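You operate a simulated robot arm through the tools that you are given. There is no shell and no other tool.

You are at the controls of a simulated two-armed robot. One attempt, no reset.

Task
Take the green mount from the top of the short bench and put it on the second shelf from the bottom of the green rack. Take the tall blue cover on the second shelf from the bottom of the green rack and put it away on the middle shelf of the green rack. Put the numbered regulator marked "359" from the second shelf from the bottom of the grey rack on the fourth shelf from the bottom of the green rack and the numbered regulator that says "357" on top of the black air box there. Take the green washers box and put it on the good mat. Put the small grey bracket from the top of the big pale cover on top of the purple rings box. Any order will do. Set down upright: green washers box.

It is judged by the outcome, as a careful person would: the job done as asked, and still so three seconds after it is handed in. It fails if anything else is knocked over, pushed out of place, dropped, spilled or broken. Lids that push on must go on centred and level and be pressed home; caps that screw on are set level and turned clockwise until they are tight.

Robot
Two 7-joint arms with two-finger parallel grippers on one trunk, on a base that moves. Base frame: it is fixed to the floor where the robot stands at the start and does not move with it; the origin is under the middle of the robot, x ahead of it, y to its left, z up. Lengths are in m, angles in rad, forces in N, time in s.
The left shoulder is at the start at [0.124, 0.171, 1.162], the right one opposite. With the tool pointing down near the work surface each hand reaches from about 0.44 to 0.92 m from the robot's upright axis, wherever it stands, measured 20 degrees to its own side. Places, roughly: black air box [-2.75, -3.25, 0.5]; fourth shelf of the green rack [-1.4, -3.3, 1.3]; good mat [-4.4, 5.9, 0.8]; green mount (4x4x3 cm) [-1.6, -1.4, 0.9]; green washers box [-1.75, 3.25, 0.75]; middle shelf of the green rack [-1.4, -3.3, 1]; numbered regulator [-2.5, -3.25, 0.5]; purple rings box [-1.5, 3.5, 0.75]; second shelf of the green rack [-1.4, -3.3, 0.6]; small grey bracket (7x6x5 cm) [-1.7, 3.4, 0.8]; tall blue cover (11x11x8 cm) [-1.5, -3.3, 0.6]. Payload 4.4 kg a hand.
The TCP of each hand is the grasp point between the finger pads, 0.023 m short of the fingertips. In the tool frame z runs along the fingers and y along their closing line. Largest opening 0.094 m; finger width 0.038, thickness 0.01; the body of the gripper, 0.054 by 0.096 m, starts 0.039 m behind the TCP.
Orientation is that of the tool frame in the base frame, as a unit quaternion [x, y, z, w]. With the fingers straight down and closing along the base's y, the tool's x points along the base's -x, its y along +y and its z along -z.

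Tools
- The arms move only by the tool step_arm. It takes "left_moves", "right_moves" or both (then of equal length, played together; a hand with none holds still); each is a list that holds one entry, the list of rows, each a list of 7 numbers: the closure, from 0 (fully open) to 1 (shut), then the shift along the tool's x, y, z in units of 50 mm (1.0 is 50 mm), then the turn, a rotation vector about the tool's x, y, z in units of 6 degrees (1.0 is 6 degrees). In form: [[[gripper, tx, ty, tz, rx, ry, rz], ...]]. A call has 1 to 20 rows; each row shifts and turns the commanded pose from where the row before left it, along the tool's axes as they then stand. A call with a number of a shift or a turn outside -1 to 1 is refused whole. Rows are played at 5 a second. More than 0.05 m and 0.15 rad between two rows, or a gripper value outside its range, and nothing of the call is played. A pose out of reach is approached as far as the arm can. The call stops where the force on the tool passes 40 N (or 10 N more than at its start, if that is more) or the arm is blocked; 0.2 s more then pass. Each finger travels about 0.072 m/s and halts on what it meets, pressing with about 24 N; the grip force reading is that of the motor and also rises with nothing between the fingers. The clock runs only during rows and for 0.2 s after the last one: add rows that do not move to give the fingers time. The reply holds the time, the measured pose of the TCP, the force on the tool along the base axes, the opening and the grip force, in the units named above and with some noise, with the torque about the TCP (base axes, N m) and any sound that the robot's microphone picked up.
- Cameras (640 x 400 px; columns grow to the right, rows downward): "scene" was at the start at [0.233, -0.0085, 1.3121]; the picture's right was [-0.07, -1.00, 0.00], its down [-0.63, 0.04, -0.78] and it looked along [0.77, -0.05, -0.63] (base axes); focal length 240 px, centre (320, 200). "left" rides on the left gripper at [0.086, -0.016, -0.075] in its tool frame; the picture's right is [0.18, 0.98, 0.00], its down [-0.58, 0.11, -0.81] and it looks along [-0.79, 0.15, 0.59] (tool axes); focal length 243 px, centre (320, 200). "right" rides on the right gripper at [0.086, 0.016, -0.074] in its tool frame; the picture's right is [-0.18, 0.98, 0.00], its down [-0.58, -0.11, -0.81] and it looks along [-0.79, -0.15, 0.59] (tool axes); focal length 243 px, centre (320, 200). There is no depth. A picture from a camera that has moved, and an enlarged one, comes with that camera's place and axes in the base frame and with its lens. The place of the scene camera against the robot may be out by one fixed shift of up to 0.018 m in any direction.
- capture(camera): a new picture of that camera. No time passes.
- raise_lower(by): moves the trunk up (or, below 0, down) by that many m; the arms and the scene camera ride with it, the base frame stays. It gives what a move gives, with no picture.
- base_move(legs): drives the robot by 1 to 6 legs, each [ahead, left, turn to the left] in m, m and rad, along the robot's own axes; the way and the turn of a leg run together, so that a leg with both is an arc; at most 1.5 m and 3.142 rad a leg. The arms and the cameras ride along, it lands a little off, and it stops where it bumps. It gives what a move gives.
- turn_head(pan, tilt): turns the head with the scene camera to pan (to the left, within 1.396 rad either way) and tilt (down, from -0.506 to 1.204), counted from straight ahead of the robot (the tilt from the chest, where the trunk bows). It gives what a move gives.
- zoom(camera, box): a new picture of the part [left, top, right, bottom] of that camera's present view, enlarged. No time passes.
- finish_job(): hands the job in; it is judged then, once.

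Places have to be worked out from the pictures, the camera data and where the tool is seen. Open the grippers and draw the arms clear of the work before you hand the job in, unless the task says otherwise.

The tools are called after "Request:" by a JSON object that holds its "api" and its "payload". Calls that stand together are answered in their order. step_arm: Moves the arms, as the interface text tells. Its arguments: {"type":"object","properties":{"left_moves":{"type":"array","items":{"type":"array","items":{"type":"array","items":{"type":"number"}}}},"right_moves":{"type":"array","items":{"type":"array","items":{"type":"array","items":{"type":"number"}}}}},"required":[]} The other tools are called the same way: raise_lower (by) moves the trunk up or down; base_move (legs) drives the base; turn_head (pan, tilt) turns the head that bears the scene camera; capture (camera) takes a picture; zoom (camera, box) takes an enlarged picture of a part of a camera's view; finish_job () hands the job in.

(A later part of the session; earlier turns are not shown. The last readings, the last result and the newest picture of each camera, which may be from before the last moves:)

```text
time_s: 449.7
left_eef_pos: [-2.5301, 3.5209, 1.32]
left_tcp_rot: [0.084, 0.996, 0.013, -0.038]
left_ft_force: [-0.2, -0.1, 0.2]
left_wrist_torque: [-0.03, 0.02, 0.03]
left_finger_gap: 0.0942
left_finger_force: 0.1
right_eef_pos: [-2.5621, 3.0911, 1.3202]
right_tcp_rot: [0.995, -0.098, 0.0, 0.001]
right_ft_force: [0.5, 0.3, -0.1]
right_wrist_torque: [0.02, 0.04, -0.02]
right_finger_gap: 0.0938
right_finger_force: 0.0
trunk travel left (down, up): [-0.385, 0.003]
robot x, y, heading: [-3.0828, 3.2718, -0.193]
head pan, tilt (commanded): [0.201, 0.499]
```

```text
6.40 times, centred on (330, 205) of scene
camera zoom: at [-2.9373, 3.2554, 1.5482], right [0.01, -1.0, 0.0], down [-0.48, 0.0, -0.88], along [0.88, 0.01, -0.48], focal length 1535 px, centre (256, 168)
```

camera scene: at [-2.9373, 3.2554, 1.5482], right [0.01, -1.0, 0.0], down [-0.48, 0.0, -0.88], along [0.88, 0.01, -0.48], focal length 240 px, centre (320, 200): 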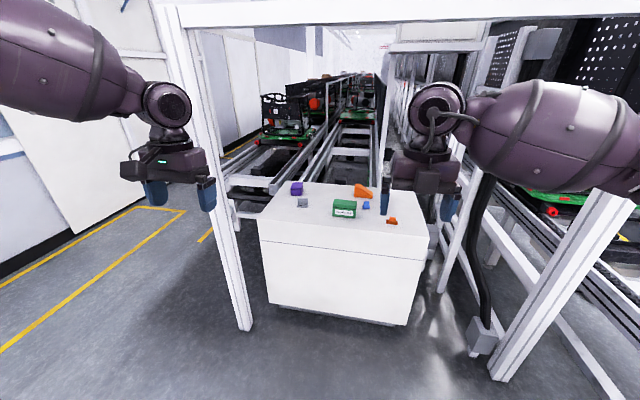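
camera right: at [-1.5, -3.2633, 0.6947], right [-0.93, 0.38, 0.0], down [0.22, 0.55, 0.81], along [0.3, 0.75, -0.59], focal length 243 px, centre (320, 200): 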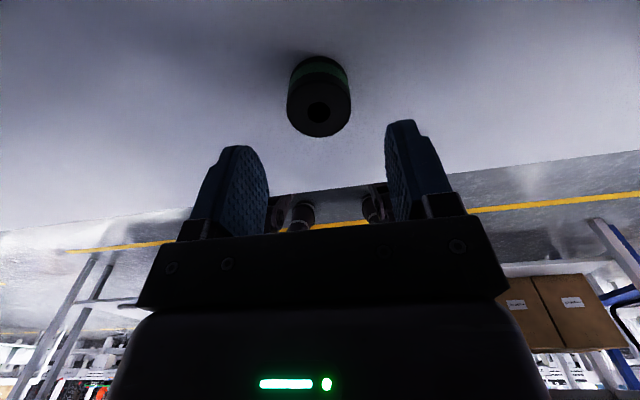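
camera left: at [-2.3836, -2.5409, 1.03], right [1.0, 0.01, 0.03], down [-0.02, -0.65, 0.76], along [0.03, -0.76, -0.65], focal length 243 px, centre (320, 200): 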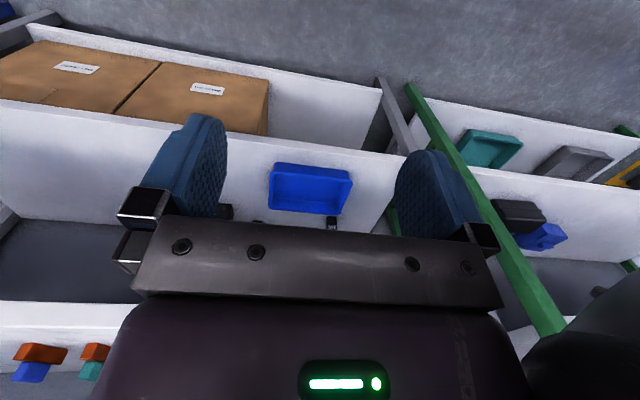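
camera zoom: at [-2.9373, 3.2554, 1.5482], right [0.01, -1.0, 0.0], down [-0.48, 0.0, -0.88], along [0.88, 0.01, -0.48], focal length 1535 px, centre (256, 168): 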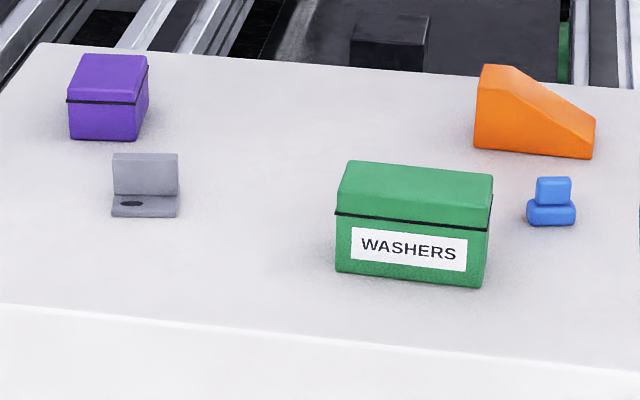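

I read WASHERS on the green box, the grey L-bracket to its left-rear and the purple box behind. The gantry beam is only ~1.68 m high, so I lower the trunk 0.25 m before driving in 0.8 m between the posts.

Request:
{"api": "raise_lower", "payload": {"by": -0.25}}

Request:
{"api": "base_move", "payload": {"legs": [[0.5, 0, 0]]}}

Request:
{"api": "capture", "payload": {"camera": "scene"}}

Request:
{"api": "turn_head", "payload": {"pan": 1.1, "tilt": 0.3}}

Request:
{"api": "capture", "payload": {"camera": "scene"}}

```text
time_s: 452.3
left_eef_pos: [-2.5315, 3.521, 1.072]
left_tcp_rot: [0.084, 0.996, 0.013, -0.037]
left_ft_force: [-0.3, -0.4, 0.0]
left_wrist_torque: [-0.01, -0.01, -0.01]
left_finger_gap: 0.0938
left_finger_force: 0.0
right_eef_pos: [-2.5633, 3.0905, 1.0712]
right_tcp_rot: [0.995, -0.097, 0.001, 0.001]
right_ft_force: [-0.1, 0.2, -0.3]
right_wrist_torque: [0.0, -0.01, 0.01]
right_finger_gap: 0.0937
right_finger_force: 0.2
trunk travel left (down, up): [-0.135, 0.253]
robot x, y, heading: [-3.0809, 3.2668, -0.197]
head pan, tilt (commanded): [0.201, 0.499]
```

```text
time_s: 455.3
left_eef_pos: [-2.0316, 3.416, 1.0694]
left_tcp_rot: [0.089, 0.995, 0.014, -0.037]
left_ft_force: [0.4, 0.0, -0.1]
left_wrist_torque: [0.02, 0.02, -0.01]
left_finger_gap: 0.0945
left_finger_force: 0.1
right_eef_pos: [-2.0662, 2.9873, 1.0708]
right_tcp_rot: [0.995, -0.101, -0.001, 0.0]
right_ft_force: [0.6, -0.1, -0.3]
right_wrist_torque: [0.0, 0.02, -0.02]
right_finger_gap: 0.0939
right_finger_force: 0.0
trunk travel left (down, up): [-0.135, 0.253]
robot x, y, heading: [-2.5815, 3.1684, -0.202]
head pan, tilt (commanded): [0.201, 0.499]
```

```text
taken
camera scene: at [-2.3065, 3.1266, 1.2815], right [0.0, -1.0, 0.0], down [-0.48, 0.0, -0.88], along [0.88, 0.0, -0.48], focal length 240 px, centre (320, 200)
```

scene: 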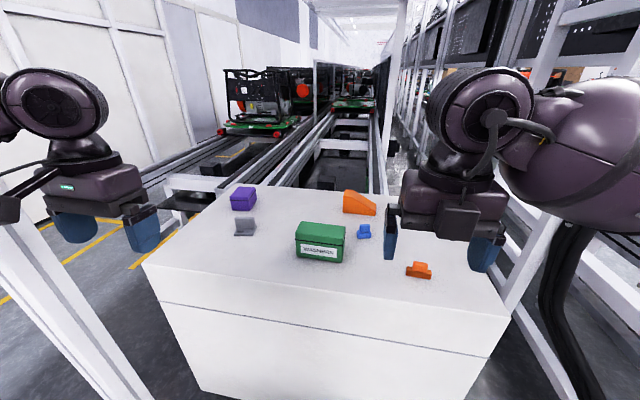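

```text
time_s: 456.5
left_eef_pos: [-2.0311, 3.4159, 1.0705]
left_tcp_rot: [0.089, 0.995, 0.013, -0.038]
left_ft_force: [0.3, 0.8, -0.5]
left_wrist_torque: [0.0, -0.02, 0.01]
left_finger_gap: 0.0942
left_finger_force: 0.0
right_eef_pos: [-2.0675, 2.9884, 1.0696]
right_tcp_rot: [0.995, -0.102, -0.001, 0.002]
right_ft_force: [-0.2, 0.8, -0.1]
right_wrist_torque: [0.02, 0.01, -0.01]
right_finger_gap: 0.0942
right_finger_force: 0.1
trunk travel left (down, up): [-0.135, 0.253]
robot x, y, heading: [-2.5818, 3.1678, -0.204]
head pan, tilt (commanded): [1.1, 0.3]
```

```text
taken
camera scene: at [-2.3394, 3.1997, 1.2999], right [0.78, -0.62, 0.0], down [-0.18, -0.23, -0.96], along [0.6, 0.75, -0.3], focal length 240 px, centre (320, 200)
```

scene: 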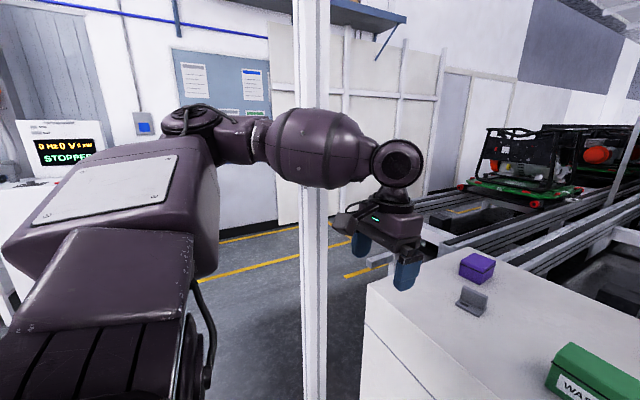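

The post stays ~0.72 m to my left, clear of the elbow. I drive the remaining 0.27 m.

Request:
{"api": "base_move", "payload": {"legs": [[0.26, 0, 0.01]]}}

Request:
{"api": "turn_head", "payload": {"pan": 0.3, "tilt": 0.7}}

Request:
{"api": "capture", "payload": {"camera": "scene"}}

Request:
{"api": "capture", "payload": {"camera": "left"}}

```text
time_s: 458.4
left_eef_pos: [-1.7792, 3.3715, 1.07]
left_tcp_rot: [0.083, 0.996, 0.013, -0.039]
left_ft_force: [-0.2, 0.0, 0.5]
left_wrist_torque: [0.01, -0.03, 0.04]
left_finger_gap: 0.0939
left_finger_force: 0.1
right_eef_pos: [-1.8079, 2.9419, 1.0701]
right_tcp_rot: [0.995, -0.096, 0.0, 0.0]
right_ft_force: [-0.4, 1.0, -0.9]
right_wrist_torque: [-0.01, 0.02, -0.01]
right_finger_gap: 0.0939
right_finger_force: 0.0
trunk travel left (down, up): [-0.135, 0.253]
robot x, y, heading: [-2.3249, 3.1198, -0.192]
head pan, tilt (commanded): [1.1, 0.3]
```

```text
time_s: 459.5
left_eef_pos: [-1.7797, 3.3726, 1.0695]
left_tcp_rot: [0.084, 0.996, 0.013, -0.039]
left_ft_force: [-0.5, 0.4, -0.2]
left_wrist_torque: [0.04, 0.01, -0.02]
left_finger_gap: 0.094
left_finger_force: 0.1
right_eef_pos: [-1.8093, 2.942, 1.0701]
right_tcp_rot: [0.995, -0.096, 0.0, 0.001]
right_ft_force: [-0.3, 0.0, -0.1]
right_wrist_torque: [0.01, 0.02, -0.01]
right_finger_gap: 0.0941
right_finger_force: 0.0
trunk travel left (down, up): [-0.135, 0.253]
robot x, y, heading: [-2.3271, 3.118, -0.189]
head pan, tilt (commanded): [0.3, 0.7]
```

```text
taken
camera scene: at [-2.0577, 3.0872, 1.2638], right [0.11, -0.99, 0.0], down [-0.64, -0.07, -0.77], along [0.76, 0.08, -0.64], focal length 240 px, centre (320, 200)
```

scene: 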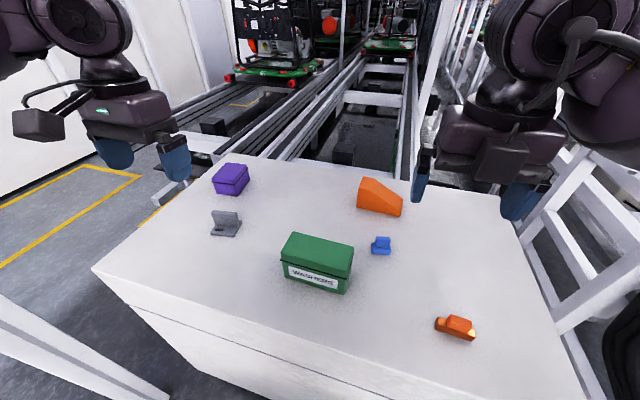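

```text
taken
camera left: at [-1.8618, 3.3672, 1.1501], right [-0.02, 1.0, 0.03], down [0.65, -0.01, 0.76], along [0.76, 0.03, -0.65], focal length 243 px, centre (320, 200)
```

left: 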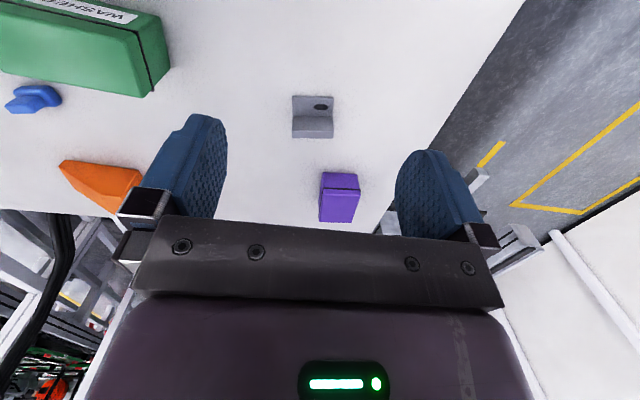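

The left hand hangs just before the bracket (its front edge ≈(-1.695,3.369), cover top z≈0.81). I level the left tool and turn it 90° so the fingers can pinch the bracket's upright plate front-to-back.

Request:
{"api": "step_arm", "payload": {"left_moves": [[[0, 0, 0, 0, 0.18, -0.76, 0], [0, 0, 0, 0, 0, 0, -1], [0, 0, 0, 0, 0, 0, -1], [0, 0, 0, 0, 0, 0, -1], [0, 0, 0, 0, 0, 0, -1], [0, 0, 0, 0, 0, 0, -1], [0, 0, 0, 0, 0, 0, -1], [0, 0, 0, 0, 0, 0, -1], [0, 0, 0, 0, 0, 0, -1], [0, 0, 0, 0, 0, 0, -1], [0, 0, 0, 0, 0, 0, -1], [0, 0, 0, 0, 0, 0, -1], [0, 0, 0, 0, 0, 0, -1], [0, 0, 0, 0, 0, 0, -1], [0, 0, 0, 0, 0, 0, -1], [0, 0, 0, 0, 0, 0, -1], [0, 0, 0, 0, 0, 0, 0]]]}}

Request:
{"api": "capture", "payload": {"camera": "left"}}

Request:
{"api": "capture", "payload": {"camera": "scene"}}

```text
time_s: 463.1
left_eef_pos: [-1.7784, 3.3708, 1.0698]
left_tcp_rot: [-0.646, 0.763, -0.001, 0.0]
left_ft_force: [-0.1, 0.5, 0.2]
left_wrist_torque: [-0.03, -0.02, -0.03]
left_finger_gap: 0.0941
left_finger_force: 0.0
right_eef_pos: [-1.8092, 2.942, 1.07]
right_tcp_rot: [0.995, -0.096, -0.001, 0.001]
right_ft_force: [0.0, 0.3, -0.4]
right_wrist_torque: [-0.02, -0.03, 0.01]
right_finger_gap: 0.0938
right_finger_force: 0.1
trunk travel left (down, up): [-0.135, 0.253]
robot x, y, heading: [-2.3279, 3.1171, -0.19]
head pan, tilt (commanded): [0.3, 0.7]
```

```text
taken
camera left: at [-1.7779, 3.2829, 1.1442], right [-1.0, -0.02, 0.0], down [-0.01, 0.59, 0.81], along [-0.02, 0.81, -0.59], focal length 243 px, centre (320, 200)
```

left: 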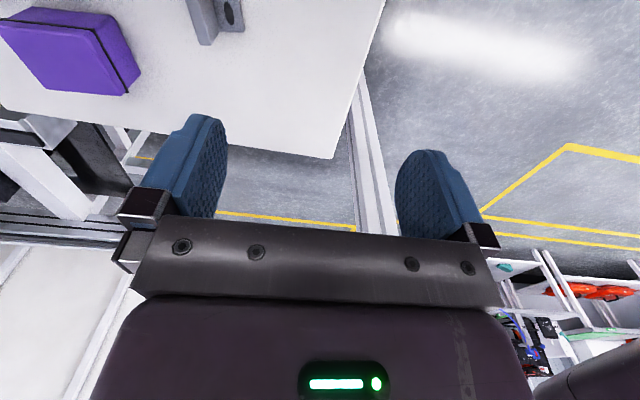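

```text
taken
camera scene: at [-2.0577, 3.0871, 1.2638], right [0.11, -0.99, 0.0], down [-0.64, -0.07, -0.76], along [0.76, 0.08, -0.64], focal length 240 px, centre (320, 200)
```

scene: 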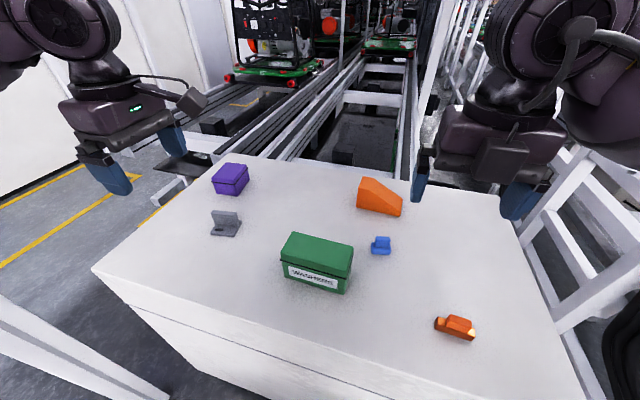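

The left tool is level and turned. I zoom the scene on bracket and purple box to get their exact geometry.

Request:
{"api": "zoom", "payload": {"camera": "scene", "box": [180, 140, 280, 250]}}

Request:
{"api": "zoom", "payload": {"camera": "scene", "box": [260, 210, 380, 310]}}

```text
3.64 times, centred on (230, 195) of scene
camera zoom: at [-2.0577, 3.0871, 1.2638], right [0.11, -0.99, 0.0], down [-0.64, -0.07, -0.76], along [0.76, 0.08, -0.64], focal length 872 px, centre (647, 218)
```

zoom: 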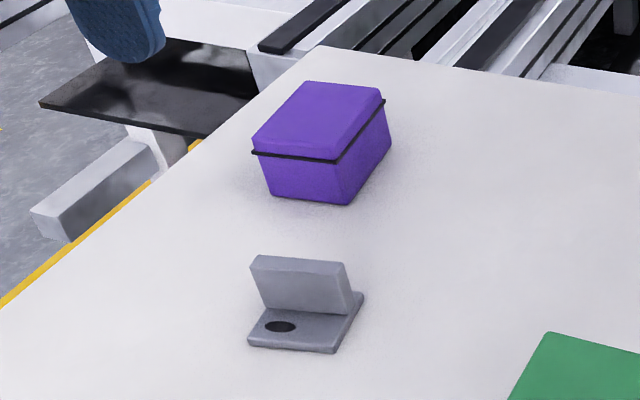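

```text
4.00 times, centred on (320, 260) of scene
camera zoom: at [-2.0577, 3.0871, 1.2638], right [0.11, -0.99, 0.0], down [-0.64, -0.07, -0.76], along [0.76, 0.08, -0.64], focal length 960 px, centre (320, -40)
```

zoom: 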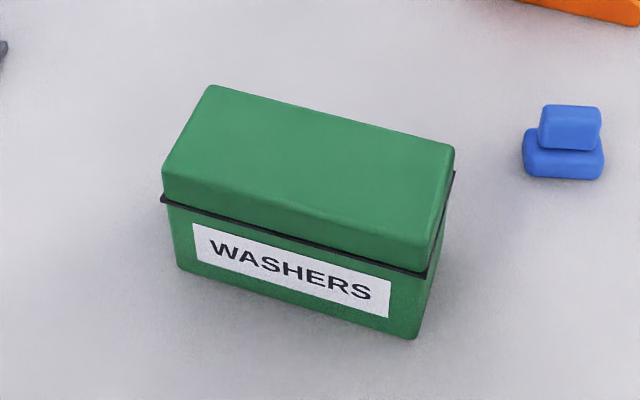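

The bracket's upright plate is at x≈-1.656, y≈3.37 (top z≈0.867 on a cover top of ≈0.815); the purple box's lid centre is about (-1.495,3.419) at z≈0.872. I move the left hand over the plate with fingers half open and descend to z≈0.92.

Request:
{"api": "step_arm", "payload": {"left_moves": [[[0.5, -0.13, -0.805, 0, 0, 0, 0], [0.5, -0.13, -0.805, 0, 0, 0, 0], [0.5, -0.13, -0.805, 0, 0, 0, 0], [0.5, 0, 0, 0.95, 0, 0, 0], [0.5, 0, 0, 0.95, 0, 0, 0], [0.5, 0, 0, 0.95, 0, 0, 0], [0.5, 0, 0, 0, 0, 0, 0]]]}}

Request:
{"api": "capture", "payload": {"camera": "left"}}

Request:
{"api": "zoom", "payload": {"camera": "scene", "box": [160, 120, 300, 250]}}

```text
time_s: 464.7
left_eef_pos: [-1.6555, 3.3688, 0.9277]
left_tcp_rot: [-0.647, 0.763, -0.002, 0.001]
left_ft_force: [0.3, -0.5, 0.6]
left_wrist_torque: [-0.02, -0.04, 0.0]
left_finger_gap: 0.0473
left_finger_force: 0.0
right_eef_pos: [-1.8089, 2.9422, 1.0716]
right_tcp_rot: [0.995, -0.096, 0.0, 0.001]
right_ft_force: [0.2, 0.2, 0.5]
right_wrist_torque: [0.04, -0.01, -0.01]
right_finger_gap: 0.0939
right_finger_force: 0.0
trunk travel left (down, up): [-0.135, 0.253]
robot x, y, heading: [-2.3272, 3.1158, -0.189]
head pan, tilt (commanded): [0.3, 0.7]
```

```text
taken
camera left: at [-1.6551, 3.2816, 1.0022], right [-1.0, -0.02, 0.0], down [-0.01, 0.59, 0.81], along [-0.01, 0.81, -0.59], focal length 243 px, centre (320, 200)
```

left: 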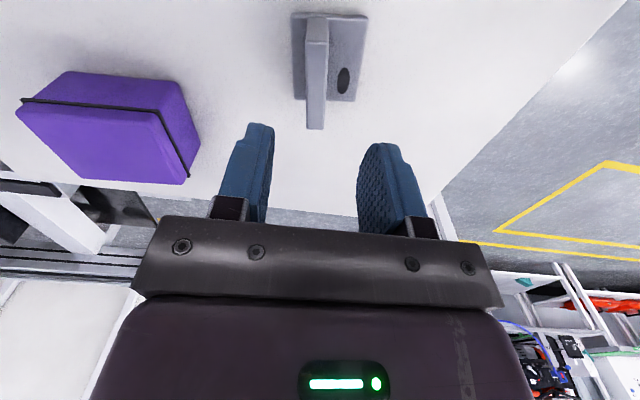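

```text
3.08 times, centred on (230, 185) of scene
camera zoom: at [-2.0587, 3.0872, 1.2643], right [0.11, -0.99, 0.0], down [-0.64, -0.07, -0.77], along [0.76, 0.08, -0.64], focal length 738 px, centre (597, 246)
```

zoom: 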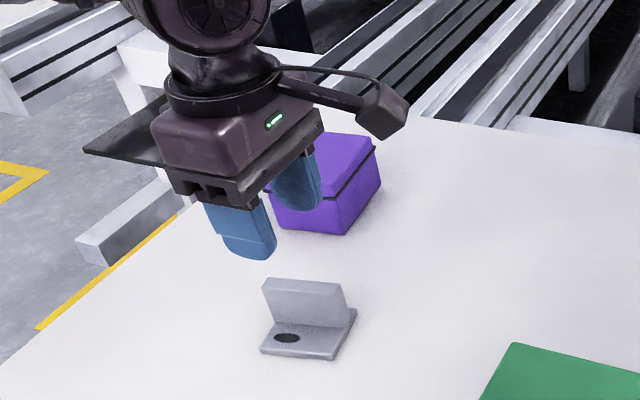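

The plate is centred between the fingers in x; I shift 1.2 cm toward -y and lower 5 cm, then look again.

Request:
{"api": "step_arm", "payload": {"left_moves": [[[0.5, 0.24, 0, 0, 0, 0, 0], [0.5, 0, 0, 0.5, 0, 0, 0], [0.5, 0, 0, 0.5, 0, 0, 0], [0.5, 0, 0, 0, 0, 0, 0]]]}}

Request:
{"api": "capture", "payload": {"camera": "left"}}

Request:
{"api": "zoom", "payload": {"camera": "scene", "box": [160, 120, 300, 250]}}

```text
time_s: 465.7
left_eef_pos: [-1.659, 3.3582, 0.878]
left_tcp_rot: [-0.646, 0.764, 0.0, 0.001]
left_ft_force: [0.5, -0.1, 0.7]
left_wrist_torque: [0.03, 0.02, 0.0]
left_finger_gap: 0.047
left_finger_force: 0.1
right_eef_pos: [-1.8096, 2.9422, 1.0699]
right_tcp_rot: [0.995, -0.095, 0.0, 0.002]
right_ft_force: [-0.5, 0.2, -0.2]
right_wrist_torque: [-0.01, -0.01, -0.05]
right_finger_gap: 0.0942
right_finger_force: 0.1
trunk travel left (down, up): [-0.135, 0.253]
robot x, y, heading: [-2.3256, 3.1171, -0.189]
head pan, tilt (commanded): [0.3, 0.7]
```

```text
taken
camera left: at [-1.6582, 3.271, 0.9521], right [-1.0, -0.02, 0.0], down [-0.01, 0.59, 0.81], along [-0.01, 0.81, -0.59], focal length 243 px, centre (320, 200)
```

left: 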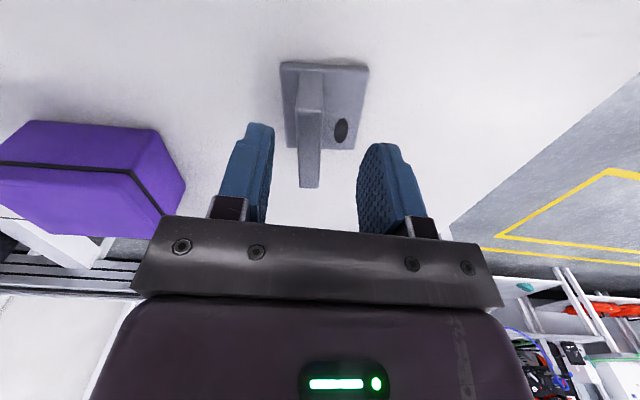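

```text
3.08 times, centred on (230, 185) of scene
camera zoom: at [-2.0582, 3.0873, 1.264], right [0.11, -0.99, 0.0], down [-0.64, -0.07, -0.77], along [0.76, 0.08, -0.64], focal length 738 px, centre (597, 246)
```

zoom: 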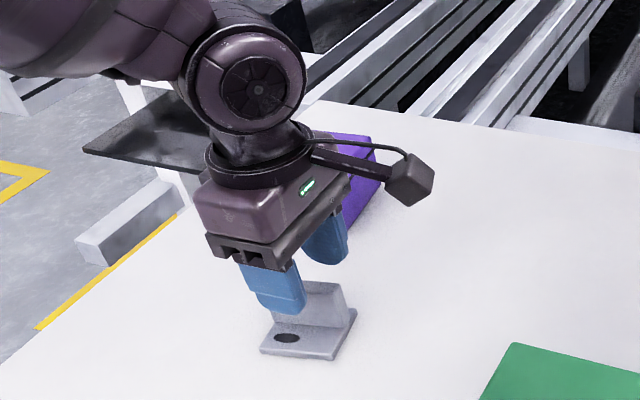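

The plate's middle is another ~1.3 cm toward -y. I shift, lower to z≈0.85 and check.

Request:
{"api": "step_arm", "payload": {"left_moves": [[[0.5, 0.26, -0.1, 0, 0, 0, 0], [0.5, 0, 0, 0.28, 0, 0, 0], [0.5, 0, 0, 0.26, 0, 0, 0], [0.5, 0, 0, 0, 0, 0, 0]]]}}

Request:
{"api": "capture", "payload": {"camera": "left"}}

```text
time_s: 466.7
left_eef_pos: [-1.6556, 3.3446, 0.8502]
left_tcp_rot: [-0.646, 0.763, -0.001, 0.0]
left_ft_force: [-0.3, -1.5, -0.6]
left_wrist_torque: [0.01, 0.02, 0.01]
left_finger_gap: 0.0466
left_finger_force: 0.0
right_eef_pos: [-1.8094, 2.9415, 1.0711]
right_tcp_rot: [0.995, -0.096, 0.0, 0.001]
right_ft_force: [-0.3, -0.9, 0.2]
right_wrist_torque: [-0.01, 0.01, 0.04]
right_finger_gap: 0.0942
right_finger_force: 0.0
trunk travel left (down, up): [-0.135, 0.253]
robot x, y, heading: [-2.327, 3.1177, -0.19]
head pan, tilt (commanded): [0.3, 0.7]
```

```text
taken
camera left: at [-1.6548, 3.2568, 0.9246], right [-1.0, -0.02, 0.0], down [-0.01, 0.59, 0.81], along [-0.01, 0.81, -0.59], focal length 243 px, centre (320, 200)
```

left: 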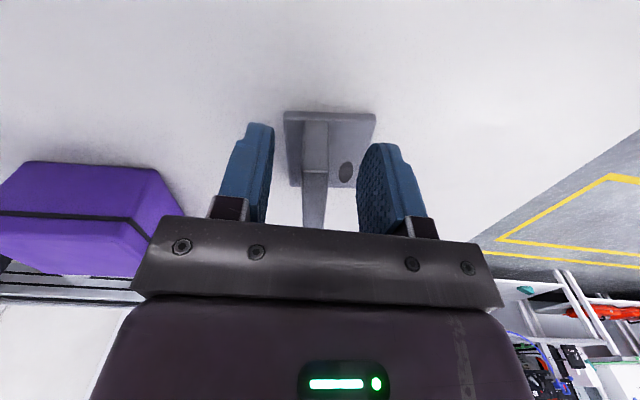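

The plate is between the pads, tips ~5 mm above the base flange. I shift 7 mm back to +y for centring and close.

Request:
{"api": "step_arm", "payload": {"left_moves": [[[0.5, -0.15, 0, 0, 0, 0, 0], [0.8, 0, 0, 0, 0, 0, 0], [1, 0, 0, 0, 0, 0, 0], [1, 0, 0, 0, 0, 0, 0], [1, 0, 0, 0, 0, 0, 0]]]}}

Request:
{"api": "capture", "payload": {"camera": "left"}}

```text
time_s: 467.9
left_eef_pos: [-1.6552, 3.3502, 0.8497]
left_tcp_rot: [-0.647, 0.763, -0.001, 0.0]
left_ft_force: [0.0, -0.4, 1.4]
left_wrist_torque: [0.05, 0.04, -0.06]
left_finger_gap: 0.0138
left_finger_force: 24.0
right_eef_pos: [-1.8092, 2.9419, 1.0712]
right_tcp_rot: [0.995, -0.096, 0.0, 0.0]
right_ft_force: [-0.1, -0.6, -1.0]
right_wrist_torque: [0.0, 0.01, -0.01]
right_finger_gap: 0.0941
right_finger_force: 0.0
trunk travel left (down, up): [-0.135, 0.253]
robot x, y, heading: [-2.3235, 3.1181, -0.189]
head pan, tilt (commanded): [0.3, 0.7]
```

```text
taken
camera left: at [-1.6539, 3.2637, 0.9249], right [-1.0, -0.02, 0.0], down [-0.01, 0.59, 0.81], along [-0.01, 0.81, -0.59], focal length 243 px, centre (320, 200)
```

left: 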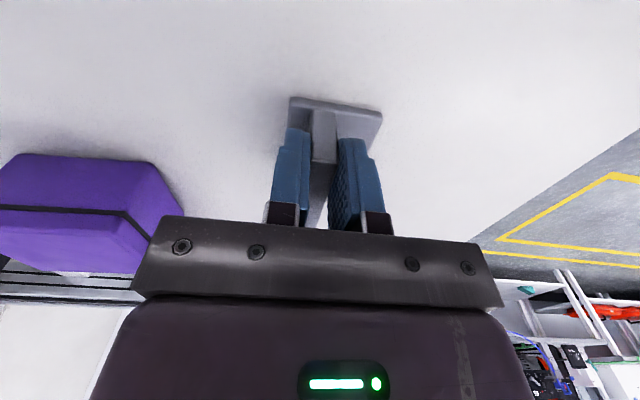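

Pinched (gap 14 mm). I lift 10 cm and carry it over the purple box.

Request:
{"api": "step_arm", "payload": {"left_moves": [[[1, 0, 0, -0.5, 0, 0, 0], [1, 0, 0, -0.8, 0, 0, 0], [1, 0, 0, -0.8, 0, 0, 0], [1, -0.368, -0.8055, 0, 0, 0, 0], [1, -0.368, -0.8055, 0, 0, 0, 0], [1, -0.368, -0.8055, 0, 0, 0, 0], [1, -0.368, -0.8055, 0, 0, 0, 0], [1, 0, 0, 0, 0, 0, 0]]]}}

Request:
{"api": "capture", "payload": {"camera": "left"}}

Request:
{"api": "zoom", "payload": {"camera": "scene", "box": [170, 100, 300, 220]}}

```text
time_s: 469.7
left_eef_pos: [-1.4872, 3.3979, 0.9607]
left_tcp_rot: [-0.647, 0.763, 0.0, 0.001]
left_ft_force: [-0.6, -0.2, -1.2]
left_wrist_torque: [0.0, -0.02, 0.02]
left_finger_gap: 0.014
left_finger_force: 23.6
right_eef_pos: [-1.8102, 2.9404, 1.0716]
right_tcp_rot: [0.995, -0.097, 0.001, 0.0]
right_ft_force: [-0.6, 0.0, 0.7]
right_wrist_torque: [-0.01, 0.0, 0.02]
right_finger_gap: 0.094
right_finger_force: 0.0
trunk travel left (down, up): [-0.135, 0.253]
robot x, y, heading: [-2.3284, 3.1152, -0.191]
head pan, tilt (commanded): [0.3, 0.7]
```

```text
taken
camera left: at [-1.4857, 3.3103, 1.0337], right [-1.0, -0.02, 0.0], down [-0.01, 0.59, 0.81], along [-0.01, 0.81, -0.59], focal length 243 px, centre (320, 200)
```

left: 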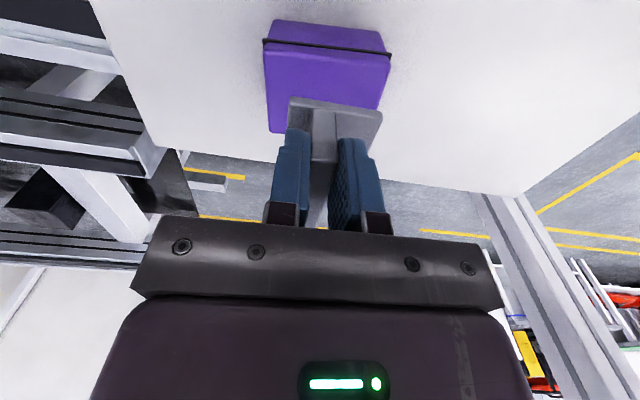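

```text
3.33 times, centred on (235, 160) of scene
camera zoom: at [-2.0594, 3.0859, 1.2645], right [0.11, -0.99, 0.0], down [-0.64, -0.07, -0.77], along [0.76, 0.08, -0.64], focal length 800 px, centre (603, 333)
```

zoom: 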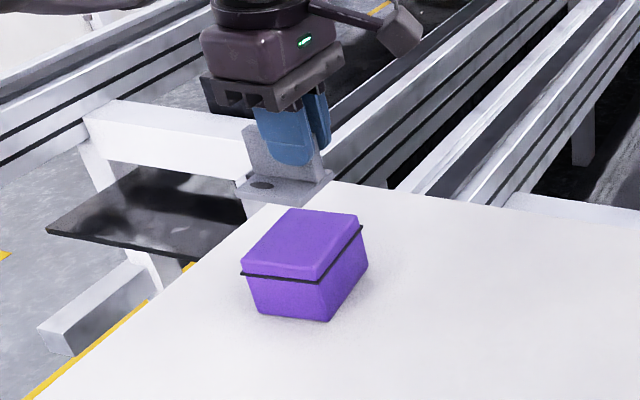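

The lid centre comes out at (-1.489,3.4125), aligned with my grip; the bracket needs ~1 cm more to +y and 0.7 cm forward. I adjust and lower 4 cm.

Request:
{"api": "step_arm", "payload": {"left_moves": [[[1, -0.206, -0.138, 0, 0, 0, 0], [1, 0, 0, 0.4, 0, 0, 0], [1, 0, 0, 0.4, 0, 0, 0], [1, 0, 0, 0, 0, 0, 0]]]}}

Request:
{"api": "capture", "payload": {"camera": "left"}}

Request:
{"api": "zoom", "payload": {"camera": "scene", "box": [170, 100, 300, 220]}}

```text
time_s: 470.7
left_eef_pos: [-1.492, 3.4118, 0.922]
left_tcp_rot: [-0.647, 0.763, -0.001, 0.001]
left_ft_force: [0.5, 0.4, -0.8]
left_wrist_torque: [-0.03, 0.01, 0.0]
left_finger_gap: 0.014
left_finger_force: 23.7
left hand out of reach, approached as far as the arm can: row 1, 2, 3
right_eef_pos: [-1.8105, 2.9421, 1.0693]
right_tcp_rot: [0.995, -0.095, 0.0, 0.0]
right_ft_force: [0.5, 0.8, 0.0]
right_wrist_torque: [-0.01, 0.06, -0.01]
right_finger_gap: 0.094
right_finger_force: 0.0
trunk travel left (down, up): [-0.135, 0.253]
robot x, y, heading: [-2.3274, 3.1179, -0.19]
head pan, tilt (commanded): [0.3, 0.7]
```

```text
taken
camera left: at [-1.4914, 3.323, 0.9964], right [-1.0, -0.02, 0.0], down [-0.01, 0.59, 0.81], along [-0.01, 0.81, -0.59], focal length 243 px, centre (320, 200)
```

left: 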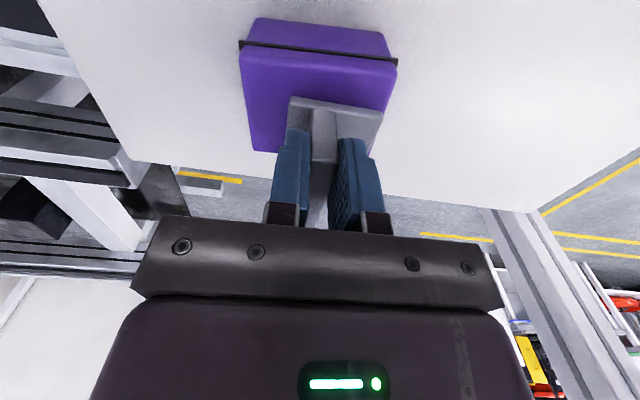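

```text
3.33 times, centred on (235, 160) of scene
camera zoom: at [-2.0578, 3.0872, 1.2639], right [0.11, -0.99, 0.0], down [-0.64, -0.07, -0.76], along [0.76, 0.08, -0.64], focal length 800 px, centre (603, 333)
```

zoom: 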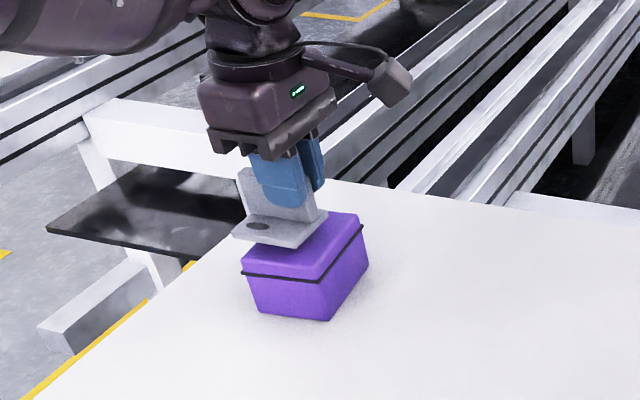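

The arm is at its reach limit but x is nearly centred; the base overhangs about 1 cm to +y. I shift 1.1 cm to -y (0.4 cm forward) and check again before lowering.

Request:
{"api": "step_arm", "payload": {"left_moves": [[[1, 0.22, -0.06, 0, 0, 0, 0], [1, 0, 0, 0, 0, 0, 0]]]}}

Request:
{"api": "capture", "payload": {"camera": "left"}}

Request:
{"api": "zoom", "payload": {"camera": "scene", "box": [170, 100, 300, 220]}}

```text
time_s: 471.3
left_eef_pos: [-1.4956, 3.4003, 0.9224]
left_tcp_rot: [-0.646, 0.764, -0.001, 0.001]
left_ft_force: [0.5, -0.2, -1.3]
left_wrist_torque: [-0.02, -0.01, 0.01]
left_finger_gap: 0.0135
left_finger_force: 24.6
left hand out of reach, approached as far as the arm can: row 1
right_eef_pos: [-1.8081, 2.9425, 1.0697]
right_tcp_rot: [0.995, -0.096, -0.001, 0.002]
right_ft_force: [0.5, 0.1, -0.7]
right_wrist_torque: [0.03, 0.0, 0.02]
right_finger_gap: 0.0938
right_finger_force: 0.1
trunk travel left (down, up): [-0.135, 0.253]
robot x, y, heading: [-2.3273, 3.1201, -0.193]
head pan, tilt (commanded): [0.3, 0.7]
```

```text
taken
camera left: at [-1.4939, 3.3128, 0.997], right [-1.0, -0.02, 0.0], down [-0.01, 0.59, 0.81], along [-0.01, 0.81, -0.59], focal length 243 px, centre (320, 200)
```

left: 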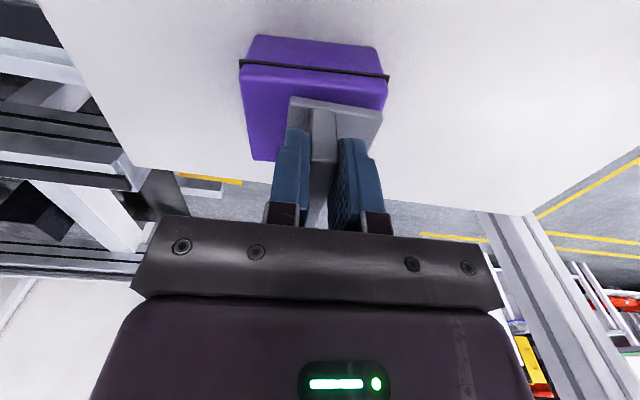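

```text
3.33 times, centred on (235, 160) of scene
camera zoom: at [-2.0575, 3.0873, 1.2637], right [0.11, -0.99, 0.0], down [-0.64, -0.07, -0.76], along [0.76, 0.08, -0.64], focal length 800 px, centre (603, 333)
```

zoom: 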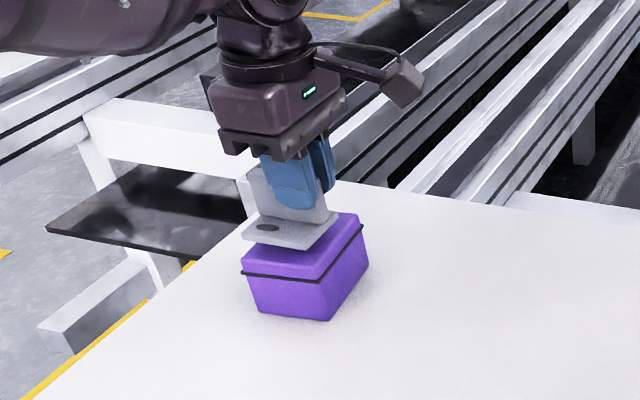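

The arm still lacks about a centimetre of forward reach. I raise 3 cm, drive the base forward 4 cm, and realign.

Request:
{"api": "step_arm", "payload": {"left_moves": [[[1, 0, 0, -0.6, 0, 0, 0], [1, 0, 0.5, 0, 0, 0, 0], [1, 0, 0, 0, 0, 0, 0]]]}}

Request:
{"api": "base_move", "payload": {"legs": [[0.05, 0, 0]]}}

Request:
{"api": "capture", "payload": {"camera": "left"}}

```text
time_s: 472.1
left_eef_pos: [-1.5179, 3.4048, 0.9519]
left_tcp_rot: [-0.646, 0.763, 0.0, 0.001]
left_ft_force: [0.0, -0.4, -1.7]
left_wrist_torque: [0.0, 0.04, 0.0]
left_finger_gap: 0.0138
left_finger_force: 23.6
right_eef_pos: [-1.8091, 2.9426, 1.0698]
right_tcp_rot: [0.995, -0.097, 0.0, 0.0]
right_ft_force: [1.0, -1.1, -0.2]
right_wrist_torque: [-0.02, 0.0, 0.0]
right_finger_gap: 0.0942
right_finger_force: 0.1
trunk travel left (down, up): [-0.135, 0.253]
robot x, y, heading: [-2.3274, 3.1166, -0.189]
head pan, tilt (commanded): [0.3, 0.7]
```

```text
time_s: 473.0
left_eef_pos: [-1.4701, 3.3947, 0.9525]
left_tcp_rot: [-0.646, 0.763, -0.001, 0.001]
left_ft_force: [-0.1, 0.0, -1.9]
left_wrist_torque: [-0.07, 0.03, 0.02]
left_finger_gap: 0.0137
left_finger_force: 23.9
right_eef_pos: [-1.7601, 2.933, 1.0698]
right_tcp_rot: [0.995, -0.097, 0.0, 0.001]
right_ft_force: [0.0, -0.3, -0.1]
right_wrist_torque: [0.02, 0.04, 0.0]
right_finger_gap: 0.0942
right_finger_force: 0.1
trunk travel left (down, up): [-0.135, 0.253]
robot x, y, heading: [-2.2788, 3.1095, -0.193]
head pan, tilt (commanded): [0.3, 0.7]
```

```text
taken
camera left: at [-1.4698, 3.3072, 1.027], right [-1.0, -0.02, 0.0], down [-0.01, 0.59, 0.81], along [-0.01, 0.81, -0.59], focal length 243 px, centre (320, 200)
```

left: 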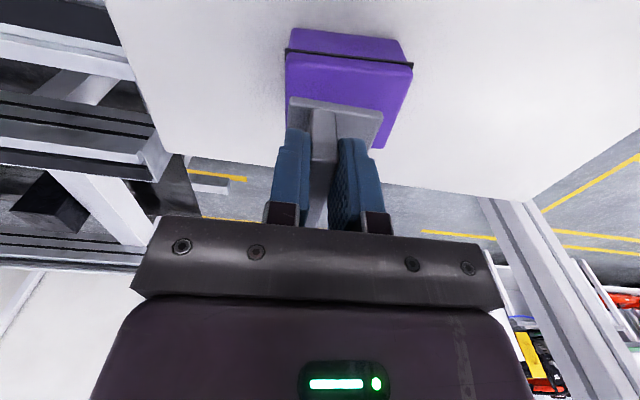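

The lid centre is (-1.488,3.411); I correct by about 1 cm back and 0.8 cm to +y, then lower 3.5 cm.

Request:
{"api": "step_arm", "payload": {"left_moves": [[[1, -0.122, 0.248, 0, 0, 0, 0], [1, 0, 0, 0.35, 0, 0, 0], [1, 0, 0, 0.35, 0, 0, 0], [1, 0, 0, 0, 0, 0, 0]]]}}

Request:
{"api": "capture", "payload": {"camera": "left"}}

Request:
{"api": "zoom", "payload": {"camera": "scene", "box": [170, 110, 300, 230]}}

```text
time_s: 474.0
left_eef_pos: [-1.4827, 3.4034, 0.9176]
left_tcp_rot: [-0.646, 0.763, -0.001, 0.001]
left_ft_force: [0.3, -0.4, -1.6]
left_wrist_torque: [-0.04, -0.04, 0.0]
left_finger_gap: 0.0135
left_finger_force: 23.8
right_eef_pos: [-1.7608, 2.9325, 1.0706]
right_tcp_rot: [0.995, -0.097, -0.001, 0.001]
right_ft_force: [-0.4, 0.7, -0.3]
right_wrist_torque: [-0.01, 0.01, -0.02]
right_finger_gap: 0.094
right_finger_force: 0.0
trunk travel left (down, up): [-0.135, 0.253]
robot x, y, heading: [-2.2781, 3.11, -0.193]
head pan, tilt (commanded): [0.3, 0.7]
```

```text
taken
camera left: at [-1.4813, 3.3163, 0.9928], right [-1.0, -0.02, 0.0], down [-0.01, 0.59, 0.81], along [-0.01, 0.81, -0.59], focal length 243 px, centre (320, 200)
```

left: 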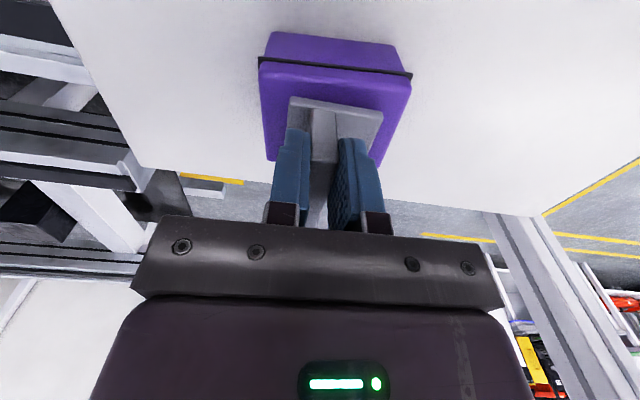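

```text
3.33 times, centred on (235, 170) of scene
camera zoom: at [-2.0098, 3.0777, 1.2639], right [0.11, -0.99, 0.0], down [-0.64, -0.07, -0.76], along [0.76, 0.08, -0.64], focal length 800 px, centre (603, 300)
```

zoom: 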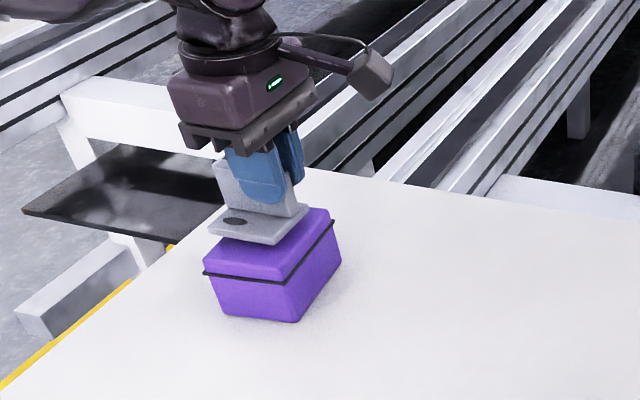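

Centred above the lid. I lower in 4–5 mm steps until contact.

Request:
{"api": "step_arm", "payload": {"left_moves": [[[1, 0, 0, 0.12, 0, 0, 0], [1, 0, 0, 0, 0, 0, 0]]]}}

Request:
{"api": "step_arm", "payload": {"left_moves": [[[1, 0, 0, 0.08, 0, 0, 0], [1, 0, 0, 0, 0, 0, 0]]]}}

```text
time_s: 474.6
left_eef_pos: [-1.4828, 3.4031, 0.9116]
left_tcp_rot: [-0.646, 0.764, -0.001, 0.001]
left_ft_force: [0.1, 0.4, -0.7]
left_wrist_torque: [-0.03, 0.0, 0.02]
left_finger_gap: 0.014
left_finger_force: 23.7
right_eef_pos: [-1.7615, 2.9324, 1.071]
right_tcp_rot: [0.995, -0.097, 0.001, 0.001]
right_ft_force: [-0.4, 0.0, 0.5]
right_wrist_torque: [-0.03, 0.01, 0.03]
right_finger_gap: 0.094
right_finger_force: 0.1
trunk travel left (down, up): [-0.135, 0.253]
robot x, y, heading: [-2.2779, 3.1074, -0.197]
head pan, tilt (commanded): [0.3, 0.7]
```

```text
time_s: 475.2
left_eef_pos: [-1.4832, 3.4043, 0.9098]
left_tcp_rot: [-0.647, 0.763, -0.002, 0.002]
left_ft_force: [0.5, 2.8, 9.2]
left_wrist_torque: [0.11, 0.14, -0.01]
left_finger_gap: 0.0137
left_finger_force: 24.0
right_eef_pos: [-1.7618, 2.9323, 1.0698]
right_tcp_rot: [0.995, -0.096, 0.0, 0.001]
right_ft_force: [0.2, -0.1, 0.1]
right_wrist_torque: [0.03, -0.01, -0.02]
right_finger_gap: 0.0939
right_finger_force: 0.2
trunk travel left (down, up): [-0.135, 0.253]
robot x, y, heading: [-2.2792, 3.1067, -0.19]
head pan, tilt (commanded): [0.3, 0.7]
```

Contact (~10 N) on the lid. I relax 1 mm, open gently and lift straight up.

Request:
{"api": "step_arm", "payload": {"left_moves": [[[1, 0, 0, -0.02, 0, 0, 0], [0.8, 0, 0, 0, 0, 0, 0], [0.6, 0, 0, 0, 0, 0, 0], [0.5, 0, 0, 0, 0, 0, 0], [0.5, 0, 0, 0, 0, 0, 0], [0.5, 0, 0, -0.6, 0, 0, 0], [0.5, 0, 0, -0.8, 0, 0, 0], [0.5, 0, 0, -0.8, 0, 0, 0], [0.5, 0, 0, 0, 0, 0, 0]]]}}

Request:
{"api": "capture", "payload": {"camera": "left"}}

Request:
{"api": "zoom", "payload": {"camera": "scene", "box": [170, 110, 300, 230]}}

```text
time_s: 477.2
left_eef_pos: [-1.481, 3.4039, 1.0192]
left_tcp_rot: [-0.646, 0.764, 0.0, 0.0]
left_ft_force: [-0.4, 0.7, -1.0]
left_wrist_torque: [-0.02, 0.03, -0.01]
left_finger_gap: 0.0471
left_finger_force: 0.0
right_eef_pos: [-1.7612, 2.933, 1.0696]
right_tcp_rot: [0.995, -0.096, -0.002, 0.001]
right_ft_force: [-0.5, 0.3, 0.1]
right_wrist_torque: [0.02, 0.02, 0.02]
right_finger_gap: 0.0939
right_finger_force: 0.0
trunk travel left (down, up): [-0.135, 0.253]
robot x, y, heading: [-2.2792, 3.1061, -0.191]
head pan, tilt (commanded): [0.3, 0.7]
```

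```text
taken
camera left: at [-1.4802, 3.3164, 1.0933], right [-1.0, -0.02, 0.0], down [-0.01, 0.59, 0.81], along [-0.02, 0.81, -0.59], focal length 243 px, centre (320, 200)
```

left: 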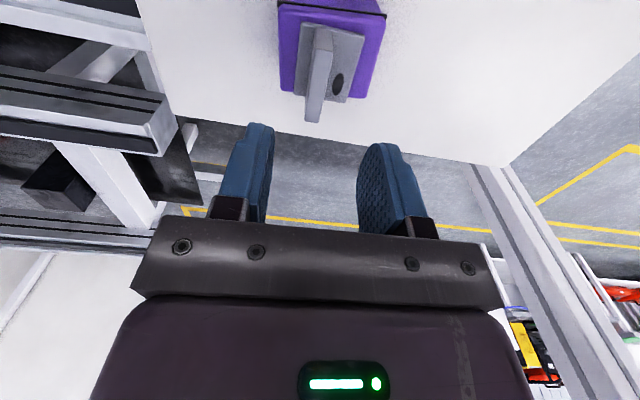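

```text
3.33 times, centred on (235, 170) of scene
camera zoom: at [-2.009, 3.0778, 1.2634], right [0.11, -0.99, 0.0], down [-0.64, -0.07, -0.76], along [0.76, 0.08, -0.64], focal length 800 px, centre (603, 300)
```

zoom: 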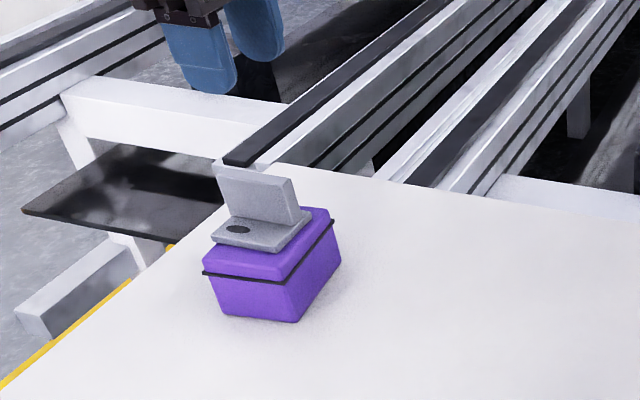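

The bracket rests well on the purple box. For the WASHERS box I first move the right hand 0.2 m aside and back the base off 0.12 m, then bring the left hand over the box.

Request:
{"api": "step_arm", "payload": {"right_moves": [[[0, 0, 0.9, 0, 0, 0, 0], [0, 0, 0.9, 0, 0, 0, 0], [0, 0, 0.9, 0, 0, 0, 0], [0, 0, 0.9, 0, 0, 0, 0], [0, 0, 0, 0, 0, 0, 0]]]}}

Request:
{"api": "base_move", "payload": {"legs": [[-0.12, 0, 0]]}}

Request:
{"api": "capture", "payload": {"camera": "scene"}}

```text
time_s: 478.4
left_eef_pos: [-1.481, 3.4045, 1.0198]
left_tcp_rot: [-0.646, 0.763, -0.001, 0.0]
left_ft_force: [0.8, 0.6, -0.5]
left_wrist_torque: [-0.01, -0.03, -0.02]
left_finger_gap: 0.047
left_finger_force: 0.0
right_eef_pos: [-1.7955, 2.7564, 1.0713]
right_tcp_rot: [0.995, -0.096, -0.001, 0.001]
right_ft_force: [-0.6, -0.3, -0.1]
right_wrist_torque: [-0.06, -0.01, -0.01]
right_finger_gap: 0.0938
right_finger_force: 0.0
trunk travel left (down, up): [-0.135, 0.253]
robot x, y, heading: [-2.2797, 3.1091, -0.192]
head pan, tilt (commanded): [0.3, 0.7]
```

```text
time_s: 479.6
left_eef_pos: [-1.5974, 3.4267, 1.0195]
left_tcp_rot: [-0.646, 0.764, -0.001, 0.0]
left_ft_force: [-0.3, -0.3, 0.4]
left_wrist_torque: [-0.02, 0.01, -0.02]
left_finger_gap: 0.0471
left_finger_force: 0.1
right_eef_pos: [-1.9113, 2.7795, 1.0709]
right_tcp_rot: [0.995, -0.097, -0.001, 0.0]
right_ft_force: [-0.3, -0.4, 0.2]
right_wrist_torque: [0.02, -0.01, -0.04]
right_finger_gap: 0.0942
right_finger_force: 0.1
trunk travel left (down, up): [-0.135, 0.253]
robot x, y, heading: [-2.3961, 3.1308, -0.19]
head pan, tilt (commanded): [0.3, 0.7]
```

```text
taken
camera scene: at [-2.1258, 3.1003, 1.2637], right [0.11, -0.99, 0.0], down [-0.64, -0.07, -0.77], along [0.76, 0.08, -0.64], focal length 240 px, centre (320, 200)
```

scene: 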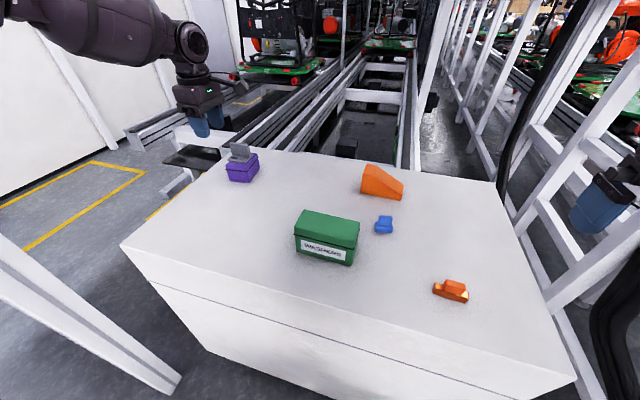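

The way is clear. I move the left hand over the WASHERS box (≈(-1.767,3.107)) with the fingers fully open.

Request:
{"api": "step_arm", "payload": {"left_moves": [[[0, 0.859, 0.288, 0, 0, 0, 0], [0, 0.859, 0.288, 0, 0, 0, 0], [0, 0.859, 0.288, 0, 0, 0, 0], [0, 0.859, 0.288, 0, 0, 0, 0], [0, 0.859, 0.288, 0, 0, 0, 0], [0, 0.859, 0.288, 0, 0, 0, 0], [0, 0.859, 0.288, 0, 0, 0, 0], [0, 0.859, 0.288, 0, 0, 0, 0], [0, 0, 0, 0, 0, 0, 0]]]}}

Request:
{"api": "capture", "payload": {"camera": "left"}}

Request:
{"api": "capture", "payload": {"camera": "scene"}}

```text
time_s: 481.6
left_eef_pos: [-1.7614, 3.1757, 1.0252]
left_tcp_rot: [-0.646, 0.763, -0.001, 0.0]
left_ft_force: [0.0, -0.1, 0.0]
left_wrist_torque: [0.02, -0.01, 0.03]
left_finger_gap: 0.0942
left_finger_force: 0.1
left hand out of reach, approached as far as the arm can: row 6, 7, 8
right_eef_pos: [-1.9106, 2.7802, 1.0716]
right_tcp_rot: [0.995, -0.096, -0.001, 0.001]
right_ft_force: [0.1, 0.7, 0.6]
right_wrist_torque: [0.02, -0.02, -0.02]
right_finger_gap: 0.0938
right_finger_force: 0.0
trunk travel left (down, up): [-0.135, 0.253]
robot x, y, heading: [-2.4011, 3.1311, -0.189]
head pan, tilt (commanded): [0.3, 0.7]
```

```text
taken
camera left: at [-1.7604, 3.0876, 1.1003], right [-1.0, -0.02, 0.0], down [-0.01, 0.59, 0.81], along [-0.01, 0.81, -0.59], focal length 243 px, centre (320, 200)
```

left: 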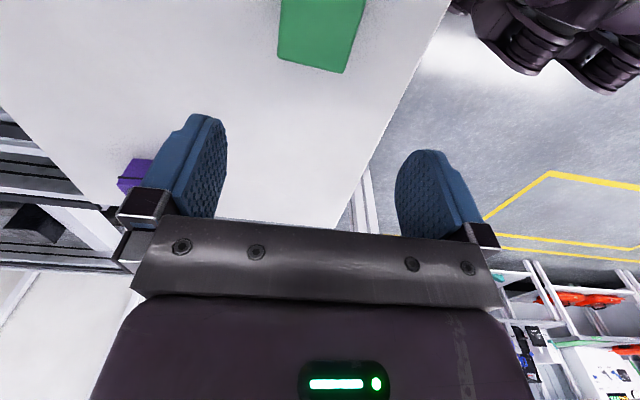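

```text
taken
camera scene: at [-2.1253, 3.1005, 1.2637], right [0.11, -0.99, 0.0], down [-0.64, -0.07, -0.76], along [0.76, 0.08, -0.64], focal length 240 px, centre (320, 200)
```

scene: 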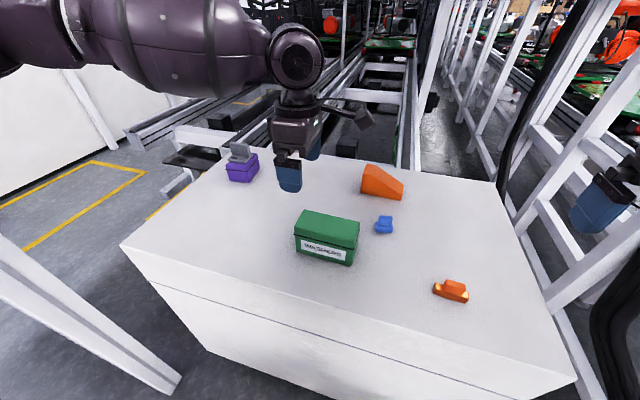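

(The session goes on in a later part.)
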